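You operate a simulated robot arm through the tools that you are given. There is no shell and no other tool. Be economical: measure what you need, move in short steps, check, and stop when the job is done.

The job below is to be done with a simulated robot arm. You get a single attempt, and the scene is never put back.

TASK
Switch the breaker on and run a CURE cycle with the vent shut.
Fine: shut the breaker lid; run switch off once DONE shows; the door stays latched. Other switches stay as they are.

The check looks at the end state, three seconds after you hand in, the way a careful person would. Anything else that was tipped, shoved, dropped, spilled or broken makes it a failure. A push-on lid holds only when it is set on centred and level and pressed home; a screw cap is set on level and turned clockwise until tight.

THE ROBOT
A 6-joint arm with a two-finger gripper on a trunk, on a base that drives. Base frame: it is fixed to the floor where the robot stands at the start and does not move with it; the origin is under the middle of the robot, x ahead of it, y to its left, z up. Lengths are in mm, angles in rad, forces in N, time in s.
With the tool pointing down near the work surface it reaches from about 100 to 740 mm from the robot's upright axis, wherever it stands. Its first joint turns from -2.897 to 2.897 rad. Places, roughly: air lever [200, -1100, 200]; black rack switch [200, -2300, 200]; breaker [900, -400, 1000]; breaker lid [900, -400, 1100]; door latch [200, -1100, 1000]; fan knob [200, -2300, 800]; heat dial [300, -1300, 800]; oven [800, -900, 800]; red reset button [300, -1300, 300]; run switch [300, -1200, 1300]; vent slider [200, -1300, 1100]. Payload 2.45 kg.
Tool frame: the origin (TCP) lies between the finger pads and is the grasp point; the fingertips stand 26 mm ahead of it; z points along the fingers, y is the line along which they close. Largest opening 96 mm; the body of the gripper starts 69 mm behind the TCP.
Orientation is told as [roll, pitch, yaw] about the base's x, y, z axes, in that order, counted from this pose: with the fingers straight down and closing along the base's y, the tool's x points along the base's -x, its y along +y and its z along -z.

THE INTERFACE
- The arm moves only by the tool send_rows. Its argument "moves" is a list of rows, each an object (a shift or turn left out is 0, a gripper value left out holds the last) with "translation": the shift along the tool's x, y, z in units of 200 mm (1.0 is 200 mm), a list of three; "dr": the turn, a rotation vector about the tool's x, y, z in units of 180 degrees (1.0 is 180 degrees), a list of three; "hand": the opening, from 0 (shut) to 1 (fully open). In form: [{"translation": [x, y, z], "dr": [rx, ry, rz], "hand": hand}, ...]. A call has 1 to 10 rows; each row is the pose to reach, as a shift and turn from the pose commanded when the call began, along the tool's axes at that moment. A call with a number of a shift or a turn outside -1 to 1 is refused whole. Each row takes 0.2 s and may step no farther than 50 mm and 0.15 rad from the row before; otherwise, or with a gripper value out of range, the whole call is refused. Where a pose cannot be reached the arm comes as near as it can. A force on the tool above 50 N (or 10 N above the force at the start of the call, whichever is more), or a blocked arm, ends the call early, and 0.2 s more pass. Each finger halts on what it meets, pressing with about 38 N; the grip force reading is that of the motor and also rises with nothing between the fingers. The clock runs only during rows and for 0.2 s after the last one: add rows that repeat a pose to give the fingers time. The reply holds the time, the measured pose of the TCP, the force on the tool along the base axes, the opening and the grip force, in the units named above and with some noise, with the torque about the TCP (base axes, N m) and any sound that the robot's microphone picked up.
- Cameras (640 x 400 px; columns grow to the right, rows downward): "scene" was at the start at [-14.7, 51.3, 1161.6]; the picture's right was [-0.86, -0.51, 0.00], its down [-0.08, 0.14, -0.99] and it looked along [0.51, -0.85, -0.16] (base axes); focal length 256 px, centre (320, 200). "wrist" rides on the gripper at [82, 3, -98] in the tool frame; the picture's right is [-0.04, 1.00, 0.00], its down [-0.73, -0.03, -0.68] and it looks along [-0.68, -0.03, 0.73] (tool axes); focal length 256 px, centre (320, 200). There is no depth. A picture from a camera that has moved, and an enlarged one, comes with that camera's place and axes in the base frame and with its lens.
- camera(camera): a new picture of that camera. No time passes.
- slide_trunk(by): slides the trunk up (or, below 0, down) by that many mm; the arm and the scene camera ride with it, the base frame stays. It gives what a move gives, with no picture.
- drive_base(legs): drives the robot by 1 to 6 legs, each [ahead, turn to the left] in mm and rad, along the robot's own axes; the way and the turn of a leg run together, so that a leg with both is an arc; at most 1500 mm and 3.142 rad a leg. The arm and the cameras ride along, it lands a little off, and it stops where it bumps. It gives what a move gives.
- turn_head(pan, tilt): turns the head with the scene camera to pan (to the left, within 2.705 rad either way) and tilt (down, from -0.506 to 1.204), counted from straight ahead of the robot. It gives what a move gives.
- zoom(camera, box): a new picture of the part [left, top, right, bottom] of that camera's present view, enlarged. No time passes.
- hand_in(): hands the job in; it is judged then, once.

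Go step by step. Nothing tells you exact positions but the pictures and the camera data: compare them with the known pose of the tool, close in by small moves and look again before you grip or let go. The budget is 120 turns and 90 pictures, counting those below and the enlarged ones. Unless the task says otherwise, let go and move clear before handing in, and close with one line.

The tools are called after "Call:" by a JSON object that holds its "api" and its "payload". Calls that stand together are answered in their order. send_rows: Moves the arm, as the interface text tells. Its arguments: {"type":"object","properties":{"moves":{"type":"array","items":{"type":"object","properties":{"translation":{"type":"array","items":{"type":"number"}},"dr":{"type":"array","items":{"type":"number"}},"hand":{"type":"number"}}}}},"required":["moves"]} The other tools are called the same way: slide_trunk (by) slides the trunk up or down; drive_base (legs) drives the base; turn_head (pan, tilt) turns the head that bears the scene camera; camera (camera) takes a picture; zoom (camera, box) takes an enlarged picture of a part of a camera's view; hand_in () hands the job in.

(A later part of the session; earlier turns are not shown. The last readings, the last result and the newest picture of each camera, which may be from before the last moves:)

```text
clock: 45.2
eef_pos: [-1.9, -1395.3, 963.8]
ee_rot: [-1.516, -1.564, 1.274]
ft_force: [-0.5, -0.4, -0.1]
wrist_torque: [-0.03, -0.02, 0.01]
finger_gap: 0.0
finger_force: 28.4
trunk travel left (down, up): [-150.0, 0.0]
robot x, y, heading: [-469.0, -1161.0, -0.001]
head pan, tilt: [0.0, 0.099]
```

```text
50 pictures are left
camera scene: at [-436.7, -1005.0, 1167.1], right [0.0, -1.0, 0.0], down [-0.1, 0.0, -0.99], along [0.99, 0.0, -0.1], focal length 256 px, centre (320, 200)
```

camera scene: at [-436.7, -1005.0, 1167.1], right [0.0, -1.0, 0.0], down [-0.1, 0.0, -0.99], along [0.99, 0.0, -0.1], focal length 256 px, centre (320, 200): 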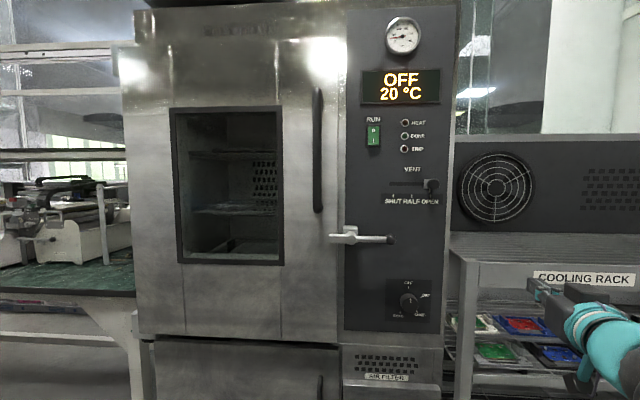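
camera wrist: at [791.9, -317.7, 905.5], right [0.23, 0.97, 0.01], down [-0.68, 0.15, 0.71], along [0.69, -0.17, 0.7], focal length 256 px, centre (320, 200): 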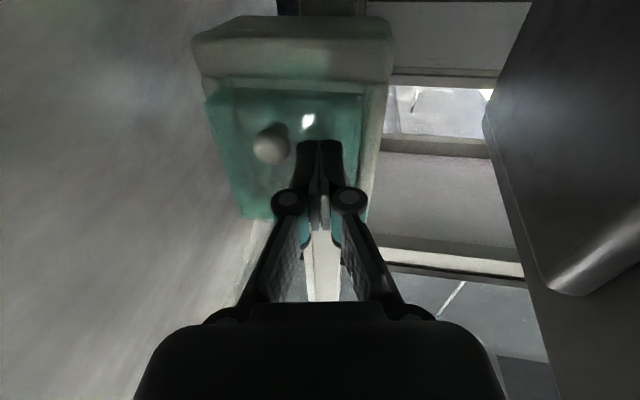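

I'm facing the oven panel; display reads OFF 20 °C. Zooming on the panel parts.

Call:
{"api": "zoom", "payload": {"camera": "scene", "box": [320, 60, 464, 220]}}

Call:
{"api": "zoom", "payload": {"camera": "scene", "box": [370, 260, 450, 330]}}

```text
2.50 times, centred on (392, 140) of scene
camera zoom: at [-436.7, -1005.0, 1167.1], right [0.0, -1.0, 0.0], down [-0.1, 0.0, -0.99], along [0.99, 0.0, -0.1], focal length 639 px, centre (140, 350)
```

zoom: 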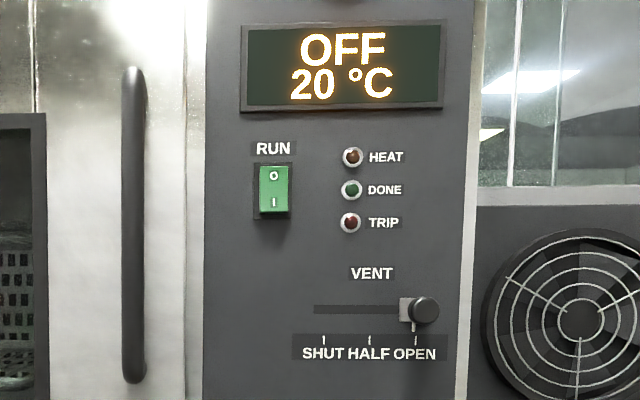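

```text
5.71 times, centred on (410, 295) of scene
camera zoom: at [-436.7, -1005.0, 1167.1], right [0.0, -1.0, 0.0], down [-0.1, 0.0, -0.99], along [0.99, 0.0, -0.1], focal length 1460 px, centre (-194, -343)
```

zoom: 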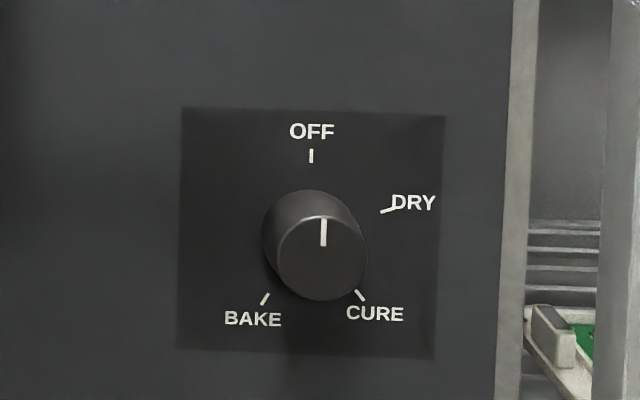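

Panel: run rocker, vent slider at OPEN, dial at OFF with CURE at about 144° clockwise. I'll square the tool with the panel, shift it left, and drive in 120 mm.

Call:
{"api": "send_rows", "payload": {"moves": [{"translation": [0, 0.2, -0.05], "dr": [-0.03, 0, 0]}, {"translation": [0, 0.4, -0.1], "dr": [-0.06, 0, 0]}, {"translation": [0, 0.6, -0.15], "dr": [-0.078, 0, 0]}, {"translation": [0, 0.6, -0.15], "dr": [-0.078, 0, 0]}]}}

Call:
{"api": "drive_base", "payload": {"legs": [[120, 0]]}}

Call:
{"api": "turn_head", "payload": {"pan": -0.3, "tilt": 0.1}}

Call:
{"api": "camera", "payload": {"camera": "scene"}}

Call:
{"api": "camera", "payload": {"camera": "wrist"}}

```text
clock: 46.2
eef_pos: [6.9, -1268.5, 954.3]
ee_rot: [0.147, -1.549, -0.124]
ft_force: [-0.1, -0.4, 0.6]
wrist_torque: [0.06, 0.01, 0.03]
finger_gap: 0.2
finger_force: 29.0
trunk travel left (down, up): [-150.0, 0.0]
robot x, y, heading: [-470.4, -1163.2, -0.003]
head pan, tilt: [0.0, 0.099]
```

```text
clock: 47.5
eef_pos: [125.4, -1269.1, 954.4]
ee_rot: [0.143, -1.55, -0.121]
ft_force: [-0.8, 0.1, -0.4]
wrist_torque: [0.02, 0.0, 0.03]
finger_gap: 0.0
finger_force: 28.5
trunk travel left (down, up): [-150.0, 0.0]
robot x, y, heading: [-347.0, -1162.9, -0.001]
head pan, tilt: [0.0, 0.099]
```

```text
clock: 48.3
eef_pos: [125.5, -1268.0, 955.1]
ee_rot: [0.146, -1.55, -0.122]
ft_force: [-0.7, -0.8, -0.3]
wrist_torque: [0.0, -0.01, -0.04]
finger_gap: 0.0
finger_force: 28.8
trunk travel left (down, up): [-150.0, 0.0]
robot x, y, heading: [-346.9, -1156.1, -0.002]
head pan, tilt: [-0.3, 0.099]
```

```text
47 pictures are left
camera scene: at [-320.6, -1032.3, 1167.1], right [-0.3, -0.95, 0.0], down [-0.09, 0.03, -1.0], along [0.95, -0.3, -0.1], focal length 256 px, centre (320, 200)
```

scene: 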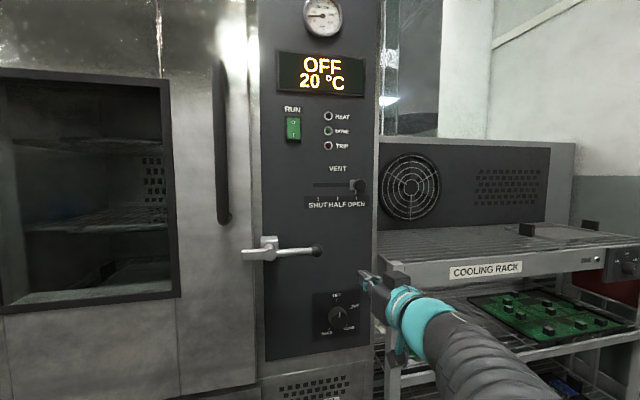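

```text
46 pictures are left
camera wrist: at [24.6, -1267.1, 874.3], right [-0.02, 1.0, 0.04], down [-0.66, -0.05, 0.75], along [0.75, -0.01, 0.66], focal length 256 px, centre (320, 200)
```

wrist: 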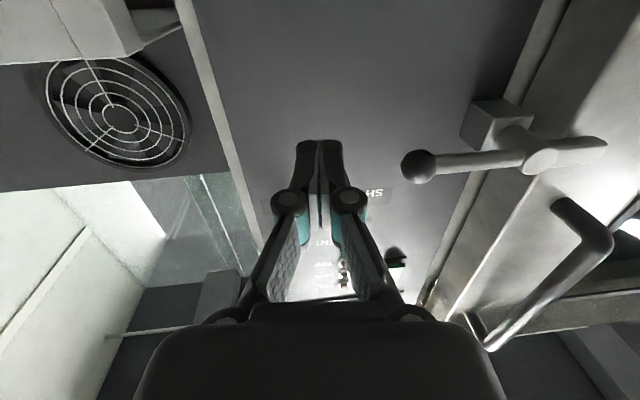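

Estimates: vent knob (~270, -1320, 1138), dial (~280, -1272, 787), run (~288, -1153, 1274), latch ball (~230, -1200, 990). First the vent: raise the tool in front of the knob with fingers half open.

Call:
{"api": "send_rows", "payload": {"moves": [{"translation": [-0.2, -0.08, 0], "hand": 0.55}, {"translation": [-0.42, -0.16, 0]}, {"translation": [-0.64, -0.24, 0]}, {"translation": [-0.86, -0.26, 0]}, {"translation": [-0.92, -0.26, 0]}, {"translation": [-0.92, -0.26, 0]}]}}

Call:
{"api": "camera", "payload": {"camera": "wrist"}}

Call:
{"api": "camera", "payload": {"camera": "scene"}}

```text
clock: 49.1
eef_pos: [137.4, -1242.6, 1096.9]
ee_rot: [-1.624, -1.556, 1.804]
ft_force: [-0.1, -0.1, 0.8]
wrist_torque: [0.01, -0.01, -0.02]
finger_gap: 53.0
finger_force: 0.2
trunk travel left (down, up): [-150.0, 0.0]
robot x, y, heading: [-349.4, -1161.4, -0.0]
head pan, tilt: [-0.3, 0.099]
stopped in row 4: the arm was blocked; the commanded pose is now the measured one
```

```text
45 pictures are left
camera wrist: at [38.9, -1257.7, 1014.2], right [-0.18, 0.98, 0.03], down [-0.67, -0.14, 0.73], along [0.72, 0.12, 0.68], focal length 256 px, centre (320, 200)
```

wrist: 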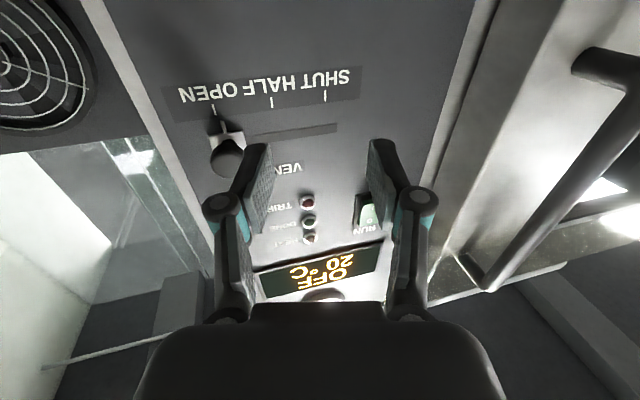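

```text
44 pictures are left
camera scene: at [-320.6, -1032.4, 1167.0], right [-0.3, -0.95, 0.0], down [-0.09, 0.03, -1.0], along [0.95, -0.3, -0.1], focal length 256 px, centre (320, 200)
```

scene: 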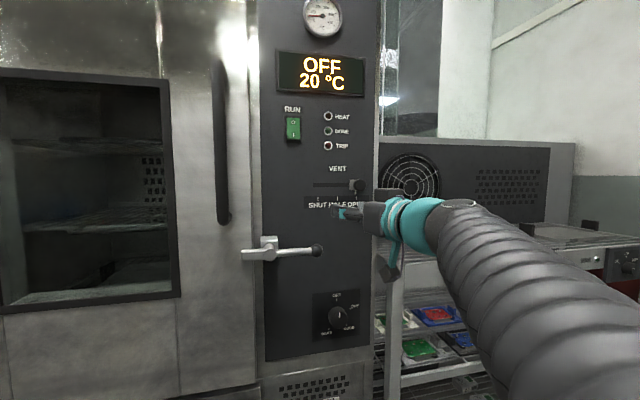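

The arm hits limits when folded this short. I'll back the base 140 mm so it works more extended, then realign.

Call:
{"api": "drive_base", "payload": {"legs": [[-140, 0]]}}

Call:
{"api": "send_rows", "payload": {"moves": [{"translation": [0, -0.1, 0.2], "dr": [0.02, 0, 0]}, {"translation": [-0.1, -0.2, 0.4], "dr": [0.04, 0, 0]}, {"translation": [-0.2, -0.3, 0.55], "dr": [0.05, 0, 0]}, {"translation": [-0.22, -0.4, 0.6], "dr": [0.05, 0, 0]}, {"translation": [-0.22, -0.4, 0.6], "dr": [0.05, 0, 0]}]}}

Call:
{"api": "camera", "payload": {"camera": "wrist"}}

```text
clock: 50.5
eef_pos: [-2.1, -1242.3, 1097.0]
ee_rot: [-1.667, -1.555, 1.85]
ft_force: [0.0, 0.1, -0.6]
wrist_torque: [-0.01, -0.04, 0.0]
finger_gap: 52.6
finger_force: 0.0
trunk travel left (down, up): [-150.0, 0.0]
robot x, y, heading: [-485.2, -1160.6, -0.005]
head pan, tilt: [-0.3, 0.099]
```

```text
clock: 51.7
eef_pos: [129.0, -1299.5, 1142.6]
ee_rot: [-1.832, -1.556, 1.855]
ft_force: [0.6, -0.4, 0.5]
wrist_torque: [-0.02, 0.01, 0.0]
finger_gap: 53.0
finger_force: 0.0
trunk travel left (down, up): [-150.0, 0.0]
robot x, y, heading: [-490.8, -1163.2, -0.003]
head pan, tilt: [-0.3, 0.099]
```

```text
43 pictures are left
camera wrist: at [28.8, -1299.5, 1060.5], right [-0.02, 1.0, 0.02], down [-0.68, -0.03, 0.73], along [0.73, 0.0, 0.68], focal length 256 px, centre (320, 200)
```

wrist: 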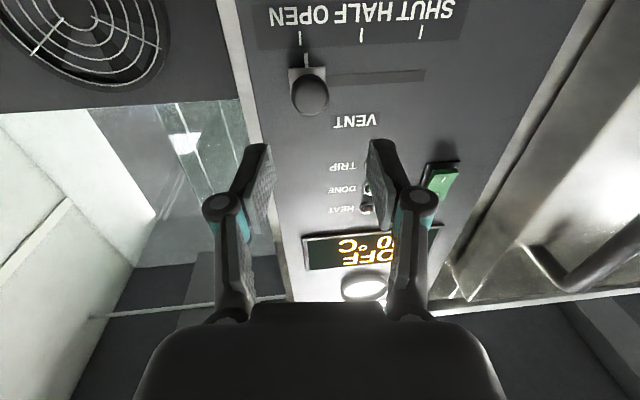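

The knob is at about (245, -1306, 1141). Advancing with fingers straddling it.

Call:
{"api": "send_rows", "payload": {"moves": [{"translation": [0, -0.04, 0.2]}, {"translation": [0, -0.042, 0.4]}, {"translation": [0, -0.044, 0.45]}, {"translation": [0, -0.044, 0.45]}]}}

Call:
{"api": "camera", "payload": {"camera": "wrist"}}

Call:
{"api": "zoom", "payload": {"camera": "scene", "box": [300, 140, 460, 240]}}

```text
clock: 52.7
eef_pos: [218.7, -1306.7, 1142.9]
ee_rot: [-1.848, -1.555, 1.87]
ft_force: [0.8, -1.0, 0.6]
wrist_torque: [0.03, 0.01, 0.01]
finger_gap: 52.9
finger_force: 0.0
trunk travel left (down, up): [-150.0, 0.0]
robot x, y, heading: [-484.3, -1162.0, -0.001]
head pan, tilt: [-0.3, 0.099]
```

```text
42 pictures are left
camera wrist: at [119.9, -1305.8, 1060.3], right [-0.02, 1.0, 0.02], down [-0.68, -0.03, 0.73], along [0.73, 0.0, 0.68], focal length 256 px, centre (320, 200)
```

wrist: 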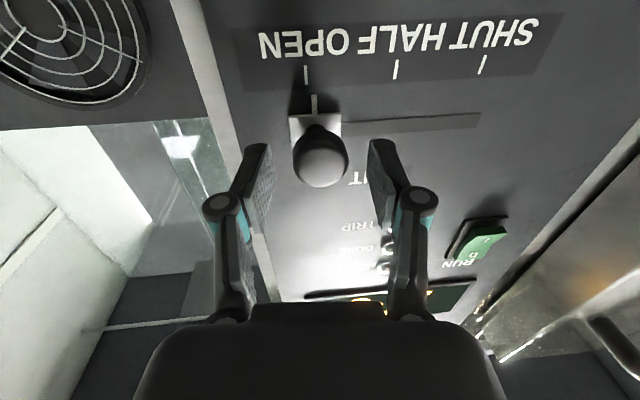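

```text
4.00 times, centred on (380, 190) of scene
camera zoom: at [-460.3, -1032.2, 1167.1], right [-0.3, -0.95, 0.0], down [-0.09, 0.03, -1.0], along [0.95, -0.3, -0.1], focal length 1022 px, centre (80, 240)
```

zoom: 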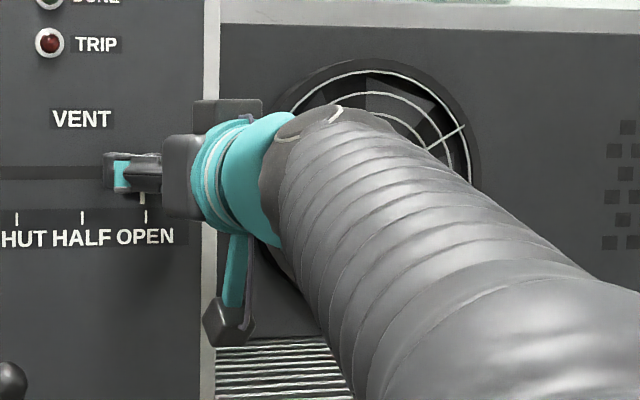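

The knob is centred between the fingers. Going in 12 mm and closing on it.

Call:
{"api": "send_rows", "payload": {"moves": [{"translation": [0, 0, 0.06]}, {"translation": [0, 0, 0.06], "hand": 0.1}, {"translation": [0, 0, 0.06], "hand": 0.1}, {"translation": [0, 0, 0.06], "hand": 0.1}]}}

Call:
{"api": "camera", "payload": {"camera": "wrist"}}

```text
clock: 53.7
eef_pos: [231.8, -1305.9, 1142.1]
ee_rot: [-1.81, -1.556, 1.833]
ft_force: [-3.4, 0.0, -2.3]
wrist_torque: [-0.02, 0.08, 0.16]
finger_gap: 28.3
finger_force: 45.4
trunk travel left (down, up): [-150.0, 0.0]
robot x, y, heading: [-485.5, -1163.2, 0.0]
head pan, tilt: [-0.3, 0.099]
```

```text
40 pictures are left
camera wrist: at [131.7, -1305.8, 1060.1], right [-0.02, 1.0, 0.02], down [-0.68, -0.03, 0.73], along [0.73, 0.0, 0.68], focal length 256 px, centre (320, 200)
```

wrist: 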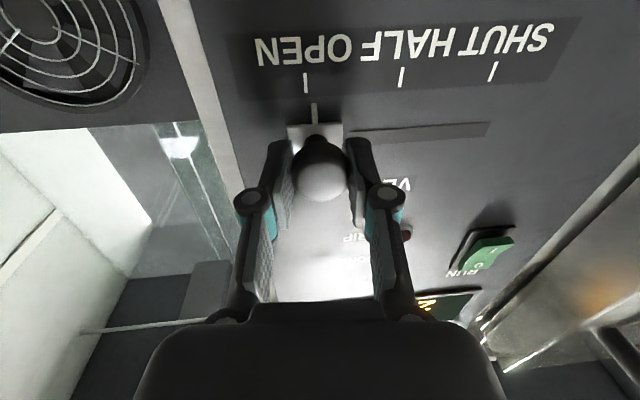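

Gripped (28 mm). Sliding left 90 mm, then checking against the SHUT tick.

Call:
{"api": "send_rows", "payload": {"moves": [{"translation": [0, 0.1, 0]}, {"translation": [0, 0.2, 0]}, {"translation": [0, 0.3, 0]}, {"translation": [0, 0.4, 0.005]}, {"translation": [0, 0.45, 0.007]}, {"translation": [0, 0.45, 0.007]}]}}

Call:
{"api": "camera", "payload": {"camera": "wrist"}}

```text
clock: 55.1
eef_pos: [233.5, -1216.4, 1140.2]
ee_rot: [-1.726, -1.554, 1.747]
ft_force: [35.1, -4.0, 13.8]
wrist_torque: [-0.09, -0.38, 0.06]
finger_gap: 28.8
finger_force: 45.2
trunk travel left (down, up): [-150.0, 0.0]
robot x, y, heading: [-487.5, -1160.4, -0.008]
head pan, tilt: [-0.3, 0.099]
```

```text
39 pictures are left
camera wrist: at [133.5, -1215.5, 1057.6], right [-0.02, 1.0, 0.02], down [-0.68, -0.03, 0.73], along [0.73, 0.0, 0.68], focal length 256 px, centre (320, 200)
```

wrist: 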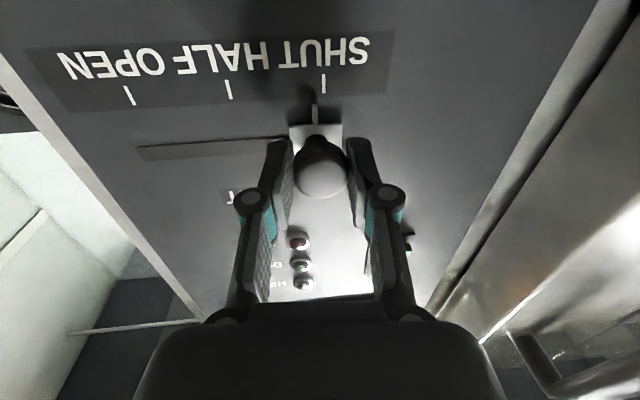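

The pointer is a few mm short of SHUT; I'll slide 10 mm further.

Call:
{"api": "send_rows", "payload": {"moves": [{"translation": [0, 0.025, -0.01]}, {"translation": [0, 0.05, -0.01]}, {"translation": [0, 0.06, -0.01]}, {"translation": [0, 0.06, -0.01]}]}}

Call:
{"api": "camera", "payload": {"camera": "wrist"}}

```text
clock: 56.1
eef_pos: [231.1, -1209.2, 1138.7]
ee_rot: [-1.691, -1.558, 1.71]
ft_force: [26.7, -38.7, 3.7]
wrist_torque: [-0.11, -0.08, -0.6]
finger_gap: 28.9
finger_force: 45.1
trunk travel left (down, up): [-150.0, 0.0]
robot x, y, heading: [-489.4, -1160.1, -0.008]
head pan, tilt: [-0.3, 0.099]
```

```text
38 pictures are left
camera wrist: at [131.2, -1208.9, 1056.6], right [-0.02, 1.0, 0.03], down [-0.68, -0.03, 0.73], along [0.73, 0.0, 0.68], focal length 256 px, centre (320, 200)
```

wrist: 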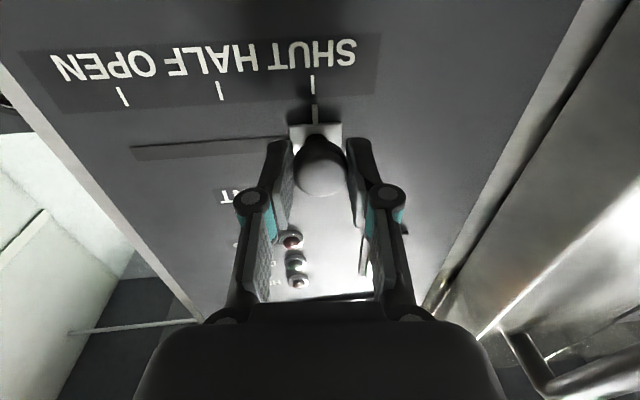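

The vent pointer is at SHUT and at its stop. I'll release, back off, and move down in front of the dial.

Call:
{"api": "send_rows", "payload": {"moves": [{"hand": 0.55}, {"hand": 0.55}, {"translation": [0, 0, -0.2], "hand": 0.55}, {"translation": [0, 0, -0.4]}, {"translation": [0, -0.2, -0.5]}, {"translation": [0.2, -0.35, -0.5]}, {"translation": [0.44, -0.35, -0.5]}, {"translation": [0.66, -0.35, -0.5]}, {"translation": [0.88, -0.35, -0.5]}, {"translation": [1.0, -0.35, -0.5]}]}}

Call:
{"api": "camera", "payload": {"camera": "scene"}}

```text
clock: 58.3
eef_pos: [130.8, -1278.4, 942.4]
ee_rot: [-1.839, -1.555, 1.86]
ft_force: [-0.3, 1.0, 0.4]
wrist_torque: [-0.01, 0.01, -0.01]
finger_gap: 52.9
finger_force: 0.0
trunk travel left (down, up): [-150.0, 0.0]
robot x, y, heading: [-485.8, -1161.8, 0.001]
head pan, tilt: [-0.3, 0.099]
```

```text
37 pictures are left
camera scene: at [-460.4, -1032.3, 1167.1], right [-0.3, -0.95, 0.0], down [-0.09, 0.03, -1.0], along [0.95, -0.3, -0.1], focal length 256 px, centre (320, 200)
```

scene: 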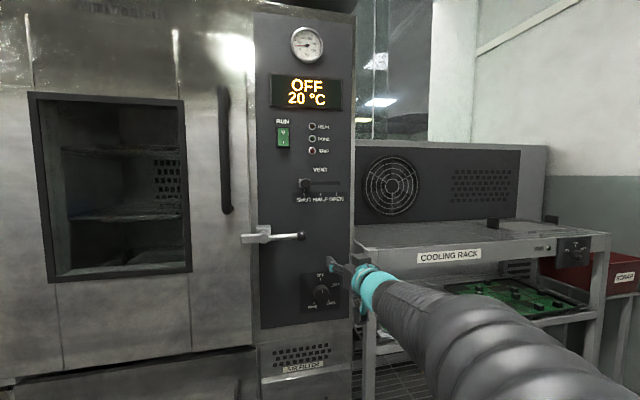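

The vent is shut. Going down to dial height.

Call:
{"api": "send_rows", "payload": {"moves": [{"translation": [0.24, 0.05, 0]}, {"translation": [0.48, 0.08, 0]}, {"translation": [0.7, 0.08, 0]}, {"translation": [0.7, 0.08, 0]}]}}

Call:
{"api": "camera", "payload": {"camera": "wrist"}}

```text
clock: 59.3
eef_pos: [129.9, -1266.0, 798.8]
ee_rot: [-1.824, -1.556, 1.846]
ft_force: [0.4, 0.6, 1.0]
wrist_torque: [0.03, 0.0, 0.02]
finger_gap: 52.8
finger_force: 0.1
trunk travel left (down, up): [-150.0, 0.0]
robot x, y, heading: [-487.8, -1162.2, -0.001]
head pan, tilt: [-0.3, 0.099]
```

```text
36 pictures are left
camera wrist: at [30.8, -1264.4, 717.8], right [-0.02, 1.0, 0.02], down [-0.68, -0.03, 0.73], along [0.73, 0.0, 0.68], focal length 256 px, centre (320, 200)
```

wrist: 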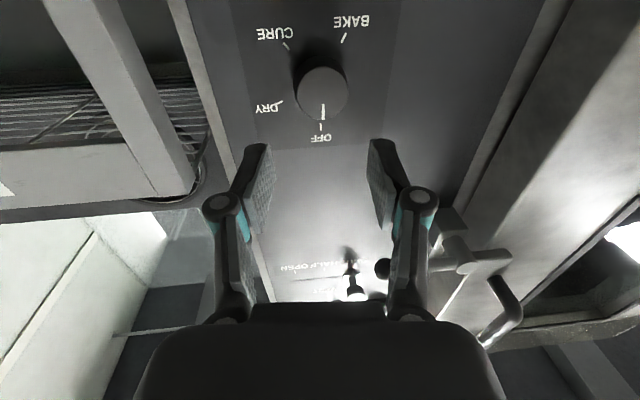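

Dial cap at about (245, -1259, 802). I'll pre-rotate the gripper -72° about its axis so it can later turn +144°, and widen the fingers.

Call:
{"api": "send_rows", "payload": {"moves": [{"translation": [-0.015, 0.025, 0.0], "dr": [0, 0, -0.045], "hand": 0.7}, {"translation": [-0.015, 0.025, 0.0], "dr": [0, 0, -0.09]}, {"translation": [-0.015, 0.025, 0.0], "dr": [0, 0, -0.135]}, {"translation": [-0.015, 0.025, 0.0], "dr": [0, 0, -0.18]}, {"translation": [-0.015, 0.025, 0.0], "dr": [0, 0, -0.225]}, {"translation": [-0.015, 0.025, 0.0], "dr": [0, 0, -0.27]}, {"translation": [-0.015, 0.025, 0.0], "dr": [0, 0, -0.315]}, {"translation": [-0.015, 0.025, 0.0], "dr": [0, 0, -0.36]}, {"translation": [-0.015, 0.025, 0.0], "dr": [0, 0, -0.4]}, {"translation": [-0.015, 0.025, 0.0], "dr": [0, 0, -0.4]}]}}

Call:
{"api": "camera", "payload": {"camera": "wrist"}}

```text
clock: 61.5
eef_pos: [111.9, -1282.2, 970.9]
ee_rot: [-1.448, -0.353, 1.571]
ft_force: [-0.2, -0.1, -0.7]
wrist_torque: [0.04, -0.01, -0.02]
finger_gap: 67.1
finger_force: 0.1
out of reach, approached as far as the arm can: row 2, 3, 4, 5, 6, 7, 8, 9, 10
trunk travel left (down, up): [-150.0, 0.0]
robot x, y, heading: [-488.3, -1162.7, -0.002]
head pan, tilt: [-0.3, 0.099]
```

```text
35 pictures are left
camera wrist: at [12.8, -1361.8, 949.2], right [-0.12, 0.38, -0.92], down [-0.67, 0.65, 0.36], along [0.73, 0.66, 0.18], focal length 256 px, centre (320, 200)
```

wrist: 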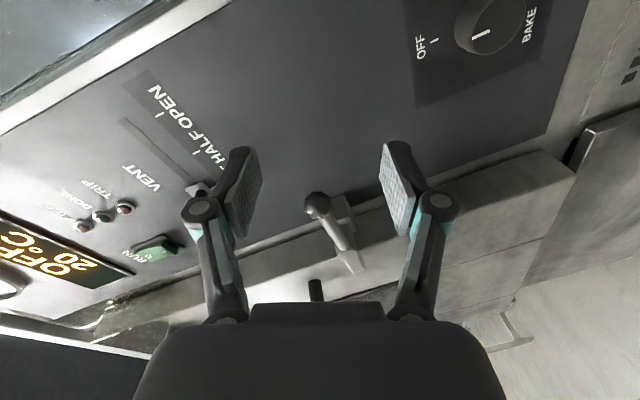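

That rotation direction hits a wrist limit. I'll rotate back (+72°) and use the positive direction instead.

Call:
{"api": "send_rows", "payload": {"moves": [{"dr": [0, 0, 0.045]}, {"dr": [0, 0, 0.09]}, {"dr": [0, 0, 0.135]}, {"dr": [0, 0, 0.18]}, {"dr": [0, 0, 0.225]}, {"dr": [0, 0, 0.27]}, {"dr": [0, 0, 0.315]}, {"dr": [0, 0, 0.36]}, {"dr": [0, 0, 0.4]}, {"dr": [0, 0, 0.4]}]}}

Call:
{"api": "camera", "payload": {"camera": "wrist"}}

```text
clock: 63.7
eef_pos: [111.1, -1283.5, 971.6]
ee_rot: [0.37, -1.448, -0.328]
ft_force: [-0.7, 0.8, -0.1]
wrist_torque: [-0.01, -0.02, -0.01]
finger_gap: 67.1
finger_force: 0.1
trunk travel left (down, up): [-150.0, 0.0]
robot x, y, heading: [-488.3, -1163.9, 0.0]
head pan, tilt: [-0.3, 0.099]
```

```text
34 pictures are left
camera wrist: at [1.6, -1281.9, 901.6], right [-0.03, 1.0, 0.08], down [-0.59, -0.09, 0.8], along [0.81, -0.02, 0.59], focal length 256 px, centre (320, 200)
```

wrist: 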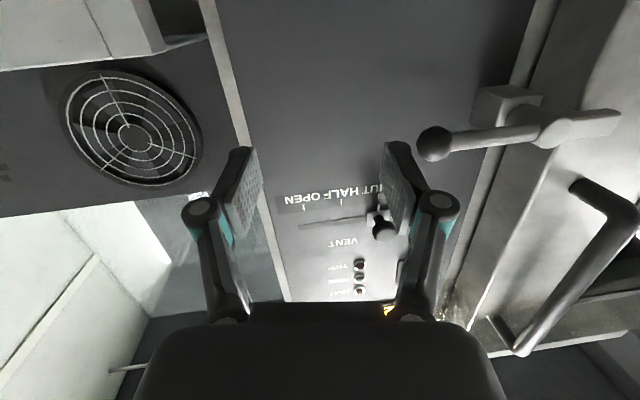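

Rotation works fine at this height relative to the shoulder, so I'll slide the trunk down 150 mm to have the dial at a comfortable height, and level the tool.

Call:
{"api": "slide_trunk", "payload": {"by": -150}}

Call:
{"api": "send_rows", "payload": {"moves": [{"dr": [0.008, -0.018, 0]}, {"translation": [0.09, 0.12, 0], "dr": [0.015, -0.036, 0]}, {"translation": [0.09, 0.12, 0], "dr": [0.015, -0.036, 0]}]}}

Call:
{"api": "camera", "payload": {"camera": "wrist"}}

```text
clock: 65.4
eef_pos: [109.7, -1283.6, 822.9]
ee_rot: [0.359, -1.45, -0.318]
ft_force: [0.0, -0.7, -0.4]
wrist_torque: [-0.01, -0.01, 0.01]
finger_gap: 67.1
finger_force: 0.1
trunk travel left (down, up): [0.0, 150.0]
robot x, y, heading: [-485.1, -1158.3, 0.0]
head pan, tilt: [-0.3, 0.099]
```

```text
clock: 66.2
eef_pos: [106.4, -1259.0, 803.9]
ee_rot: [1.486, -1.53, -1.491]
ft_force: [-0.5, 0.9, -0.6]
wrist_torque: [-0.01, 0.01, 0.01]
finger_gap: 67.3
finger_force: 0.0
trunk travel left (down, up): [0.0, 150.0]
robot x, y, heading: [-486.8, -1157.3, -0.002]
head pan, tilt: [-0.3, 0.099]
```

```text
33 pictures are left
camera wrist: at [7.1, -1252.0, 723.1], right [0.01, 1.0, 0.08], down [-0.68, -0.05, 0.73], along [0.74, -0.06, 0.67], focal length 256 px, centre (320, 200)
```

wrist: 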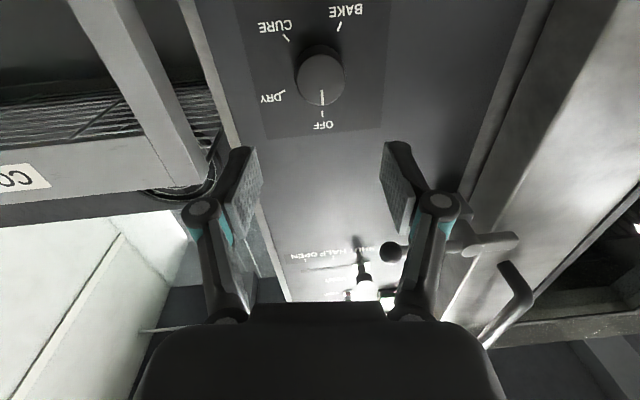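

Tool is square to the panel. Pre-rotating -72° in place again, now with the trunk down.

Call:
{"api": "send_rows", "payload": {"moves": [{"dr": [0, 0, -0.045]}, {"dr": [0, 0, -0.09]}, {"dr": [0, 0, -0.135]}, {"dr": [0, 0, -0.18]}, {"dr": [0, 0, -0.225]}, {"dr": [0, 0, -0.27]}, {"dr": [0, 0, -0.315]}, {"dr": [0, 0, -0.36]}, {"dr": [0, 0, -0.4]}, {"dr": [0, 0, -0.4]}]}}

Call:
{"api": "camera", "payload": {"camera": "wrist"}}

```text
clock: 68.4
eef_pos: [95.5, -1267.9, 860.3]
ee_rot: [-1.523, -0.364, 1.556]
ft_force: [0.1, -0.2, 0.0]
wrist_torque: [0.0, -0.01, -0.01]
finger_gap: 67.5
finger_force: 0.1
out of reach, approached as far as the arm can: row 6, 7, 8, 9, 10
trunk travel left (down, up): [0.0, 150.0]
robot x, y, heading: [-490.1, -1161.0, -0.003]
head pan, tilt: [-0.3, 0.099]
```

```text
32 pictures are left
camera wrist: at [-6.3, -1344.3, 832.4], right [-0.04, 0.39, -0.92], down [-0.67, 0.67, 0.32], along [0.74, 0.63, 0.23], focal length 256 px, centre (320, 200)
```

wrist: 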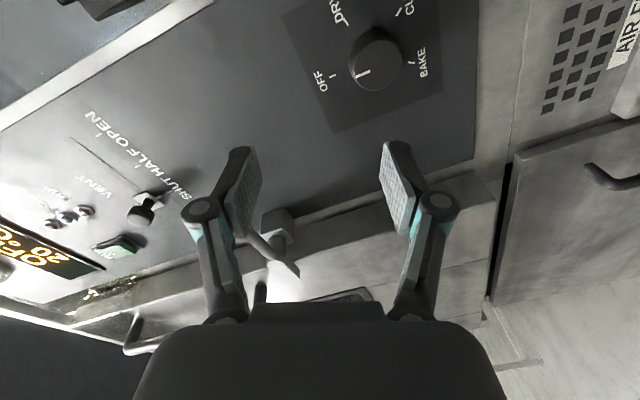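

Only about -40° is reachable there. I'll use a start of about -36°, coming back to the dial axis.

Call:
{"api": "send_rows", "payload": {"moves": [{"dr": [0, 0, 0.045]}, {"dr": [0, 0, 0.09]}, {"translation": [0.02, 0.09, 0.02], "dr": [0, 0, 0.135]}, {"translation": [0.04, 0.18, 0.03], "dr": [0, 0, 0.18]}, {"translation": [0.06, 0.28, 0.05], "dr": [0, 0, 0.2]}, {"translation": [0.06, 0.28, 0.05], "dr": [0, 0, 0.2]}]}}

Call:
{"api": "camera", "payload": {"camera": "wrist"}}

```text
clock: 69.8
eef_pos: [105.0, -1260.9, 803.5]
ee_rot: [-1.564, -0.982, 1.559]
ft_force: [-0.5, -0.4, 0.7]
wrist_torque: [0.01, 0.03, -0.02]
finger_gap: 67.2
finger_force: 0.1
trunk travel left (down, up): [0.0, 150.0]
robot x, y, heading: [-489.8, -1161.4, -0.001]
head pan, tilt: [-0.3, 0.099]
```

```text
31 pictures are left
camera wrist: at [5.1, -1303.5, 734.1], right [0.0, 0.85, -0.52], down [-0.67, 0.39, 0.63], along [0.74, 0.35, 0.58], focal length 256 px, centre (320, 200)
```

wrist: 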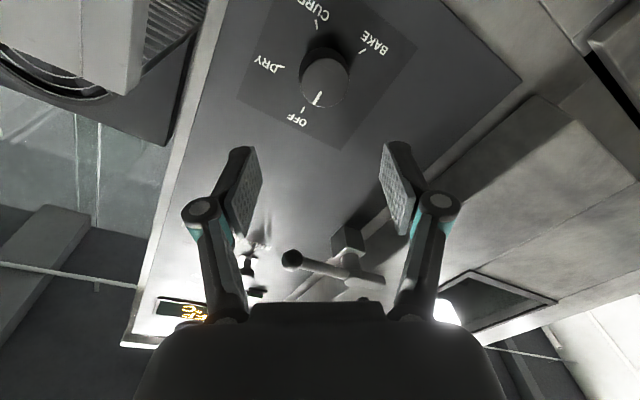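

Aligned on the dial axis at -34° roll. Advancing to straddle the dial.

Call:
{"api": "send_rows", "payload": {"moves": [{"translation": [0.01, 0.008, 0.2]}, {"translation": [0.013, 0.012, 0.4]}, {"translation": [0.013, 0.012, 0.58]}, {"translation": [0.013, 0.012, 0.58]}]}}

Call:
{"api": "camera", "payload": {"camera": "wrist"}}

```text
clock: 70.8
eef_pos: [219.9, -1270.2, 808.5]
ee_rot: [-1.553, -0.984, 1.555]
ft_force: [0.2, -0.6, 0.1]
wrist_torque: [0.01, -0.02, -0.02]
finger_gap: 67.3
finger_force: 0.1
out of reach, approached as far as the arm can: row 2, 3, 4
trunk travel left (down, up): [0.0, 150.0]
robot x, y, heading: [-486.3, -1159.2, 0.0]
head pan, tilt: [-0.3, 0.099]
```

```text
30 pictures are left
camera wrist: at [120.8, -1311.5, 739.0], right [0.0, 0.85, -0.52], down [-0.67, 0.38, 0.63], along [0.74, 0.35, 0.57], focal length 256 px, centre (320, 200)
```

wrist: 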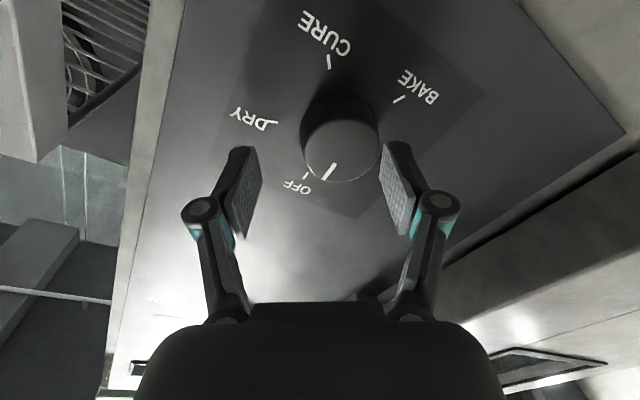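

Slightly out of reach in this roll. I'll back off 20 mm and rotate to 0° roll, then turn in the positive direction instead.

Call:
{"api": "send_rows", "payload": {"moves": [{"translation": [0, 0, -0.1]}, {"translation": [0, 0, -0.15], "dr": [0, 0, 0.045]}, {"translation": [0, 0, -0.15], "dr": [0, 0, 0.09]}, {"translation": [0, 0, -0.15], "dr": [0, 0, 0.135]}, {"translation": [0, 0, -0.15], "dr": [0, 0, 0.18]}, {"translation": [0, 0, -0.15], "dr": [0, 0, 0.19]}, {"translation": [0, 0, -0.15], "dr": [0, 0, 0.19]}]}}

Call:
{"api": "camera", "payload": {"camera": "wrist"}}

```text
clock: 72.4
eef_pos: [191.1, -1270.2, 808.1]
ee_rot: [1.233, -1.559, -1.238]
ft_force: [-0.7, 0.3, 0.2]
wrist_torque: [-0.01, -0.03, -0.01]
finger_gap: 67.0
finger_force: 0.0
trunk travel left (down, up): [0.0, 150.0]
robot x, y, heading: [-490.8, -1162.6, -0.001]
head pan, tilt: [-0.3, 0.099]
```

```text
29 pictures are left
camera wrist: at [90.9, -1264.0, 726.4], right [0.01, 1.0, 0.05], down [-0.68, -0.03, 0.74], along [0.74, -0.04, 0.68], focal length 256 px, centre (320, 200)
```

wrist: 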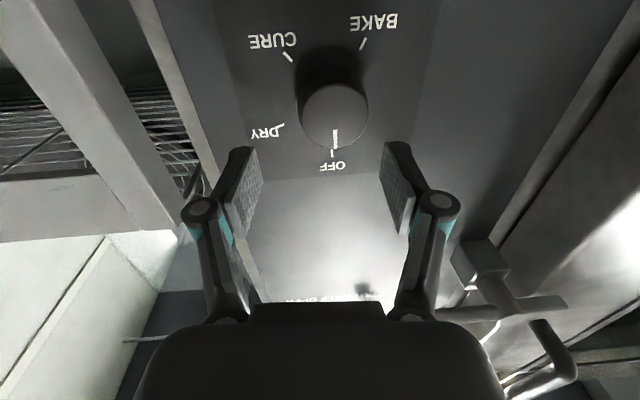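

Dial axis ≈ (y -1259.5, z 798). Correcting by +11 y, -10 z and advancing 35 mm.

Call:
{"api": "send_rows", "payload": {"moves": [{"translation": [0.05, 0.055, 0]}, {"translation": [0.05, 0.055, 0.1]}, {"translation": [0.05, 0.055, 0.18]}, {"translation": [0.05, 0.055, 0.18]}]}}

Call:
{"api": "camera", "payload": {"camera": "wrist"}}

```text
clock: 73.4
eef_pos: [226.9, -1259.0, 799.2]
ee_rot: [1.177, -1.562, -1.185]
ft_force: [-0.5, -0.3, -0.7]
wrist_torque: [0.0, -0.03, -0.03]
finger_gap: 67.4
finger_force: 0.0
trunk travel left (down, up): [0.0, 150.0]
robot x, y, heading: [-489.2, -1161.1, -0.003]
head pan, tilt: [-0.3, 0.099]
```

```text
28 pictures are left
camera wrist: at [127.0, -1253.5, 716.9], right [0.01, 1.0, 0.05], down [-0.68, -0.03, 0.74], along [0.74, -0.04, 0.68], focal length 256 px, centre (320, 200)
```

wrist: 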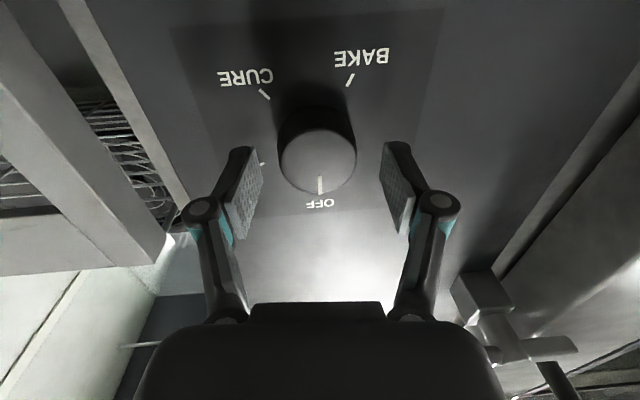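

Centred. Tips just reach the cap face, so I'll advance 14 mm more and grip.

Call:
{"api": "send_rows", "payload": {"moves": [{"translation": [0, 0, 0.04]}, {"translation": [0, 0, 0.07]}, {"translation": [0, 0, 0.07], "hand": 0.3}, {"translation": [0, 0, 0.07], "hand": 0.3}, {"translation": [0, 0, 0.07], "hand": 0.3}]}}

Call:
{"api": "camera", "payload": {"camera": "wrist"}}

```text
clock: 74.6
eef_pos: [240.7, -1260.4, 796.9]
ee_rot: [1.157, -1.559, -1.17]
ft_force: [-6.0, -19.5, -2.4]
wrist_torque: [0.0, -0.45, -0.77]
finger_gap: 46.1
finger_force: 45.5
trunk travel left (down, up): [0.0, 150.0]
robot x, y, heading: [-486.5, -1162.3, -0.004]
head pan, tilt: [-0.3, 0.099]
```

```text
27 pictures are left
camera wrist: at [140.9, -1255.1, 716.2], right [0.01, 1.0, 0.05], down [-0.68, -0.03, 0.74], along [0.74, -0.04, 0.67], focal length 256 px, centre (320, 200)
```

wrist: 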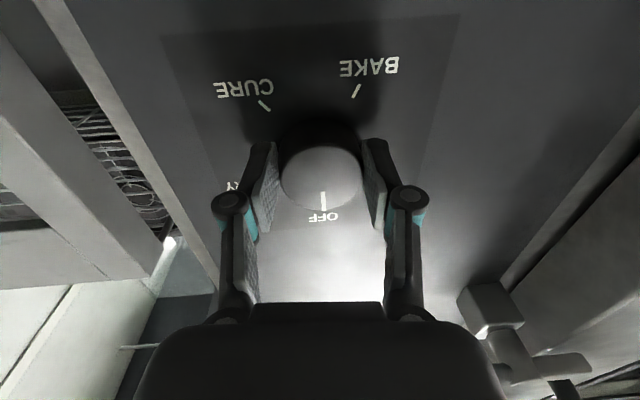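

Gripped the dial. Turning clockwise, first part to ~65°.

Call:
{"api": "send_rows", "payload": {"moves": [{"translation": [0, -0.008, 0], "dr": [0, 0, 0.045]}, {"translation": [0, -0.008, 0], "dr": [0, 0, 0.09]}, {"translation": [0, -0.008, 0], "dr": [0, 0, 0.135]}, {"translation": [0, -0.008, 0], "dr": [0, 0, 0.18]}, {"translation": [0, -0.008, 0], "dr": [0, 0, 0.225]}, {"translation": [0, -0.008, 0], "dr": [0, 0, 0.27]}, {"translation": [0, -0.008, 0], "dr": [0, 0, 0.315]}, {"translation": [0, -0.008, 0], "dr": [0, 0, 0.36]}, {"translation": [0, -0.008, 0], "dr": [0, 0, 0.4]}, {"translation": [0, -0.008, 0], "dr": [0, 0, 0.4]}]}}

Call:
{"api": "camera", "payload": {"camera": "wrist"}}

```text
clock: 76.8
eef_pos: [241.1, -1257.6, 798.7]
ee_rot: [1.569, -0.307, -1.577]
ft_force: [-3.8, 11.1, 2.1]
wrist_torque: [0.01, 0.11, 0.9]
finger_gap: 45.8
finger_force: 45.2
trunk travel left (down, up): [0.0, 150.0]
robot x, y, heading: [-485.4, -1162.4, 0.002]
head pan, tilt: [-0.3, 0.099]
```

```text
26 pictures are left
camera wrist: at [141.8, -1178.9, 777.7], right [0.0, 0.26, 0.96], down [-0.68, -0.7, 0.19], along [0.73, -0.66, 0.18], focal length 256 px, centre (320, 200)
```

wrist: 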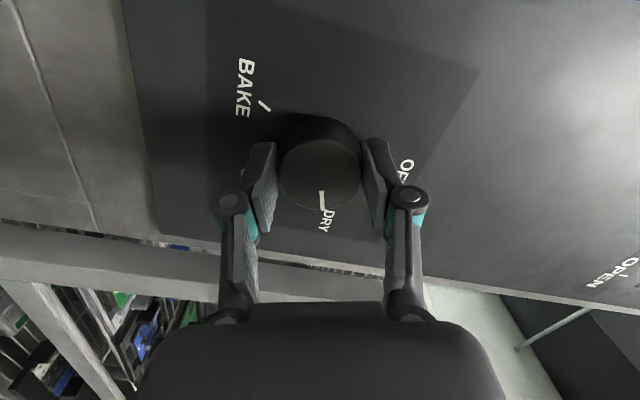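

The dial followed to DRY. Turning another 72° to CURE.

Call:
{"api": "send_rows", "payload": {"moves": [{"dr": [0, 0, 0.045]}, {"dr": [0, 0, 0.09]}, {"dr": [0, 0, 0.135]}, {"dr": [0, 0, 0.18]}, {"dr": [0, 0, 0.225]}, {"dr": [0, 0, 0.27]}, {"dr": [0, 0, 0.315]}, {"dr": [0, 0, 0.36]}, {"dr": [0, 0, 0.395]}, {"dr": [0, 0, 0.395]}]}}

Call:
{"api": "camera", "payload": {"camera": "wrist"}}

```text
clock: 79.0
eef_pos: [240.0, -1259.8, 800.3]
ee_rot: [1.573, 0.936, -1.581]
ft_force: [0.3, 4.5, 22.2]
wrist_torque: [-0.06, -0.83, 0.25]
finger_gap: 46.3
finger_force: 45.0
trunk travel left (down, up): [0.0, 150.0]
robot x, y, heading: [-486.0, -1162.1, -0.002]
head pan, tilt: [-0.3, 0.099]
```

```text
25 pictures are left
camera wrist: at [140.6, -1213.3, 867.8], right [-0.01, -0.83, 0.56], down [-0.68, -0.41, -0.61], along [0.73, -0.39, -0.56], focal length 256 px, centre (320, 200)
```

wrist: 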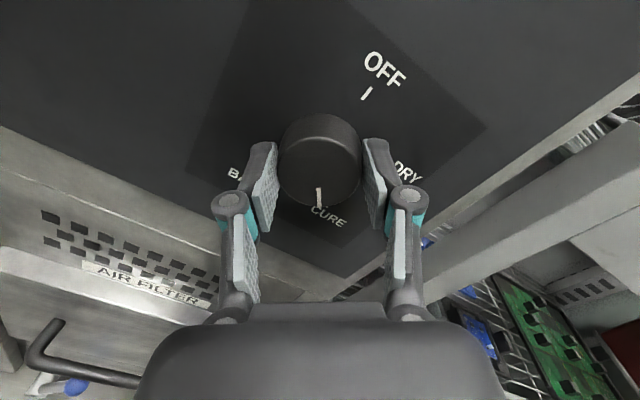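

Dial is at CURE. Releasing, backing off straight, and starting to unrotate.

Call:
{"api": "send_rows", "payload": {"moves": [{"hand": 0.75}, {"hand": 0.75}, {"translation": [0, 0, -0.2]}, {"translation": [0, 0, -0.4]}, {"translation": [0, 0, -0.55]}, {"translation": [0, 0, -0.55], "dr": [0, 0, -0.045]}, {"translation": [0, 0, -0.55], "dr": [0, 0, -0.09]}, {"translation": [0, 0, -0.55], "dr": [0, 0, -0.135]}, {"translation": [0, 0, -0.55], "dr": [0, 0, -0.18]}, {"translation": [0, 0, -0.55], "dr": [0, 0, -0.225]}]}}

Call:
{"api": "send_rows", "payload": {"moves": [{"dr": [0, 0, -0.045], "hand": 0}, {"dr": [0, 0, -0.09]}, {"dr": [0, 0, -0.135]}, {"dr": [0, 0, -0.18]}, {"dr": [0, 0, -0.225]}, {"dr": [0, 0, -0.27]}, {"dr": [0, 0, -0.315]}, {"dr": [0, 0, -0.36]}, {"dr": [0, 0, -0.405]}, {"dr": [0, 0, -0.45]}]}}

Call:
{"api": "send_rows", "payload": {"moves": [{"dr": [0, 0, -0.045]}, {"dr": [0, 0, -0.09]}, {"dr": [0, 0, -0.12]}, {"dr": [0, 0, -0.12]}]}}

Call:
{"api": "slide_trunk", "payload": {"by": 150}}

Call:
{"api": "camera", "payload": {"camera": "scene"}}

```text
clock: 81.2
eef_pos: [131.2, -1259.2, 799.3]
ee_rot: [1.567, 0.227, -1.579]
ft_force: [-0.7, 0.2, -0.3]
wrist_torque: [-0.01, 0.0, 0.02]
finger_gap: 72.0
finger_force: 0.1
trunk travel left (down, up): [0.0, 150.0]
robot x, y, heading: [-488.5, -1158.3, 0.0]
head pan, tilt: [-0.3, 0.099]
```

```text
clock: 83.4
eef_pos: [131.2, -1259.4, 797.6]
ee_rot: [1.562, -1.187, -1.571]
ft_force: [0.3, -0.6, 0.4]
wrist_torque: [0.03, -0.01, -0.02]
finger_gap: 0.0
finger_force: 28.9
trunk travel left (down, up): [0.0, 150.0]
robot x, y, heading: [-486.5, -1161.4, -0.006]
head pan, tilt: [-0.3, 0.099]
```

```text
clock: 84.4
eef_pos: [130.5, -1258.7, 799.1]
ee_rot: [1.144, -1.562, -1.152]
ft_force: [-0.1, 0.1, 0.3]
wrist_torque: [0.02, -0.04, -0.02]
finger_gap: 0.0
finger_force: 28.2
trunk travel left (down, up): [0.0, 150.0]
robot x, y, heading: [-487.0, -1161.4, -0.001]
head pan, tilt: [-0.3, 0.099]
```

```text
clock: 86.2
eef_pos: [129.8, -1260.4, 949.0]
ee_rot: [1.197, -1.563, -1.202]
ft_force: [-0.1, 0.9, 0.5]
wrist_torque: [-0.03, -0.01, 0.0]
finger_gap: 0.1
finger_force: 28.4
trunk travel left (down, up): [-150.0, 0.0]
robot x, y, heading: [-488.5, -1159.1, 0.001]
head pan, tilt: [-0.3, 0.099]
```

```text
24 pictures are left
camera scene: at [-460.3, -1032.3, 1167.0], right [-0.3, -0.95, 0.0], down [-0.09, 0.03, -1.0], along [0.95, -0.3, -0.1], focal length 256 px, centre (320, 200)
```

scene: 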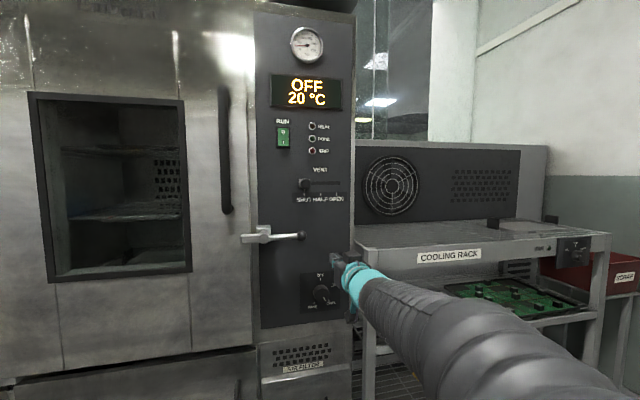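

Vent at SHUT, dial at CURE, run off. Now raise closed fingers to the run switch height.

Call:
{"api": "send_rows", "payload": {"moves": [{"translation": [-0.24, 0, 0]}, {"translation": [-0.48, 0, 0]}, {"translation": [-0.7, 0.08, 0]}, {"translation": [-0.9, 0.18, 0]}, {"translation": [-1.0, 0.35, 0]}]}}

Call:
{"api": "send_rows", "payload": {"moves": [{"translation": [-0.2, 0.08, 0]}, {"translation": [-0.4, 0.15, 0]}, {"translation": [-0.54, 0.2, 0]}, {"translation": [-0.54, 0.2, 0]}]}}

Call:
{"api": "camera", "payload": {"camera": "wrist"}}

Call:
{"api": "zoom", "payload": {"camera": "scene", "box": [240, 100, 360, 175]}}

```text
clock: 87.4
eef_pos: [132.0, -1190.1, 1149.8]
ee_rot: [1.286, -1.563, -1.293]
ft_force: [0.3, 0.1, -0.4]
wrist_torque: [-0.03, 0.01, 0.06]
finger_gap: 0.0
finger_force: 28.6
trunk travel left (down, up): [-150.0, 0.0]
robot x, y, heading: [-490.4, -1164.2, 0.002]
head pan, tilt: [-0.3, 0.099]
```

```text
clock: 88.4
eef_pos: [133.3, -1151.5, 1257.0]
ee_rot: [1.185, -1.564, -1.195]
ft_force: [-0.4, 0.7, 0.6]
wrist_torque: [-0.01, -0.01, 0.02]
finger_gap: 0.0
finger_force: 28.8
trunk travel left (down, up): [-150.0, 0.0]
robot x, y, heading: [-490.0, -1162.7, -0.005]
head pan, tilt: [-0.3, 0.099]
```

```text
23 pictures are left
camera wrist: at [33.7, -1146.8, 1175.1], right [0.01, 1.0, 0.05], down [-0.68, -0.03, 0.74], along [0.74, -0.04, 0.68], focal length 256 px, centre (320, 200)
```

wrist: 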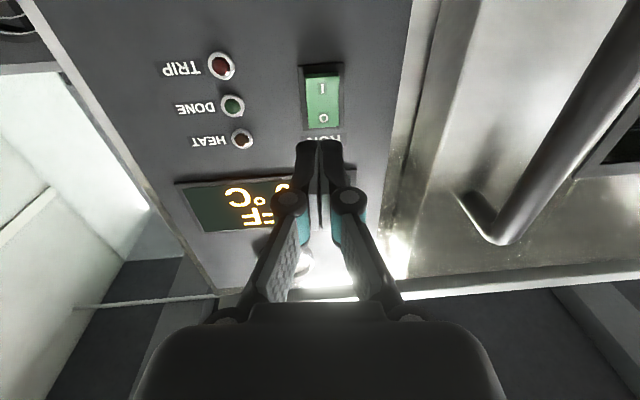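

```text
5.33 times, centred on (300, 138) of scene
camera zoom: at [-460.3, -1032.3, 1167.1], right [-0.3, -0.95, 0.0], down [-0.09, 0.03, -1.0], along [0.95, -0.3, -0.1], focal length 1363 px, centre (427, 533)
```

zoom: 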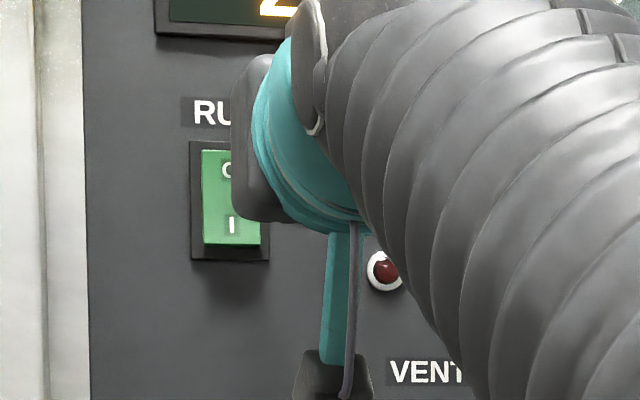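

The "I" half of the rocker is at about z 1253, straight ahead. Approaching to near contact.

Call:
{"api": "send_rows", "payload": {"moves": [{"translation": [0.02, 0, 0.2]}, {"translation": [0.02, 0, 0.4]}, {"translation": [0.02, 0, 0.44]}, {"translation": [0.02, 0, 0.44]}]}}

Call:
{"api": "camera", "payload": {"camera": "wrist"}}

```text
clock: 89.4
eef_pos: [220.4, -1152.4, 1253.6]
ee_rot: [1.184, -1.56, -1.193]
ft_force: [-0.1, 0.5, -0.7]
wrist_torque: [0.02, -0.03, -0.02]
finger_gap: 0.0
finger_force: 29.1
trunk travel left (down, up): [-150.0, 0.0]
robot x, y, heading: [-490.5, -1161.8, -0.003]
head pan, tilt: [-0.3, 0.099]
```

```text
21 pictures are left
camera wrist: at [121.2, -1147.8, 1171.7], right [0.01, 1.0, 0.05], down [-0.68, -0.03, 0.74], along [0.74, -0.04, 0.68], focal length 256 px, centre (320, 200)
```

wrist: 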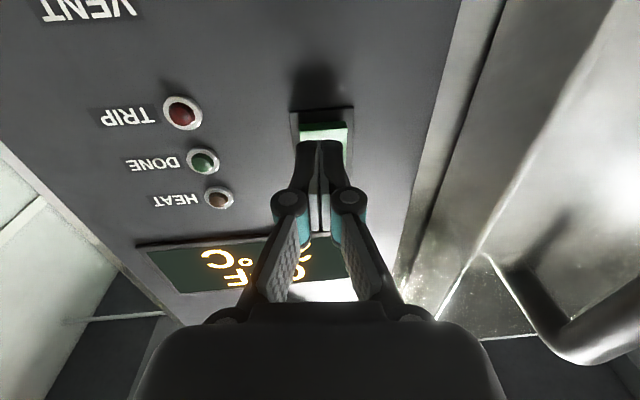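

Now pressing in small steps.

Call:
{"api": "send_rows", "payload": {"moves": [{"translation": [-0.01, 0, 0.04]}, {"translation": [-0.01, 0, 0.07]}, {"translation": [-0.01, 0, 0.1]}, {"translation": [-0.01, 0, 0.12]}, {"translation": [-0.01, 0, 0.14]}, {"translation": [-0.01, 0, 0.16]}, {"translation": [-0.01, 0, 0.18]}]}}

Call:
{"api": "camera", "payload": {"camera": "wrist"}}

```text
clock: 90.6
eef_pos: [244.1, -1152.3, 1255.9]
ee_rot: [0.819, -1.559, -0.827]
ft_force: [-27.1, -0.2, -13.8]
wrist_torque: [0.05, 0.07, -0.18]
finger_gap: 0.2
finger_force: 28.6
trunk travel left (down, up): [-150.0, 0.0]
robot x, y, heading: [-493.4, -1162.2, -0.002]
head pan, tilt: [-0.3, 0.099]
stopped in row 6: the force on the tool passed its limit at 60 N (the readings are from after the stop); the commanded pose is now the measured one
```

```text
20 pictures are left
camera wrist: at [143.6, -1147.6, 1174.8], right [0.01, 1.0, 0.05], down [-0.67, -0.03, 0.74], along [0.74, -0.04, 0.67], focal length 256 px, centre (320, 200)
```

wrist: 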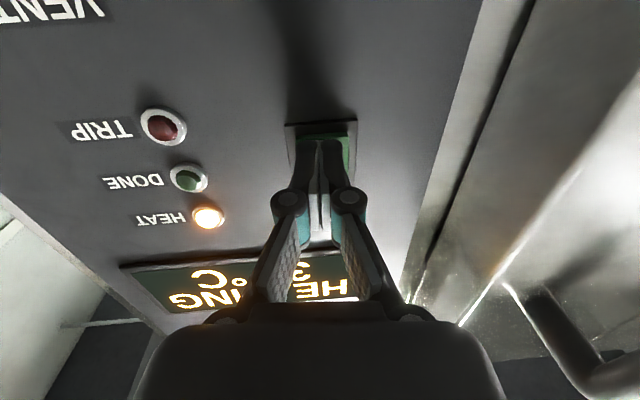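

HEAT is lit and the display reads HEATING. I'll back off, move to the "O" half height and let time run.

Call:
{"api": "send_rows", "payload": {"moves": [{"translation": [0, 0, -0.2]}, {"translation": [-0.13, 0, -0.25]}, {"translation": [-0.13, 0, -0.25]}, {"translation": [-0.13, 0, -0.25]}, {"translation": [-0.13, 0, -0.25]}, {"translation": [-0.13, 0, -0.25]}, {"translation": [-0.13, 0, -0.25]}, {"translation": [-0.13, 0, -0.25]}, {"translation": [-0.13, 0, -0.25]}, {"translation": [-0.13, 0, -0.25]}]}}

Call:
{"api": "camera", "payload": {"camera": "scene"}}

```text
clock: 92.8
eef_pos: [196.5, -1152.3, 1281.3]
ee_rot: [0.802, -1.559, -0.808]
ft_force: [-0.8, -0.1, 0.2]
wrist_torque: [0.03, 0.0, 0.01]
finger_gap: 0.0
finger_force: 28.5
trunk travel left (down, up): [-150.0, 0.0]
robot x, y, heading: [-485.1, -1162.5, 0.0]
head pan, tilt: [-0.3, 0.099]
```

```text
19 pictures are left
camera scene: at [-460.7, -1032.3, 1167.1], right [-0.3, -0.95, 0.0], down [-0.09, 0.03, -1.0], along [0.95, -0.3, -0.1], focal length 256 px, centre (320, 200)
```

scene: 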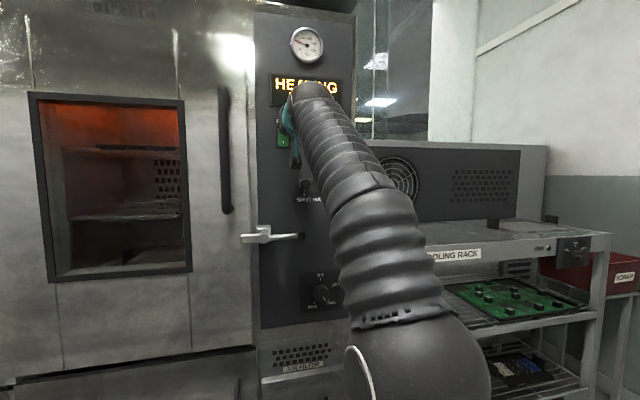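

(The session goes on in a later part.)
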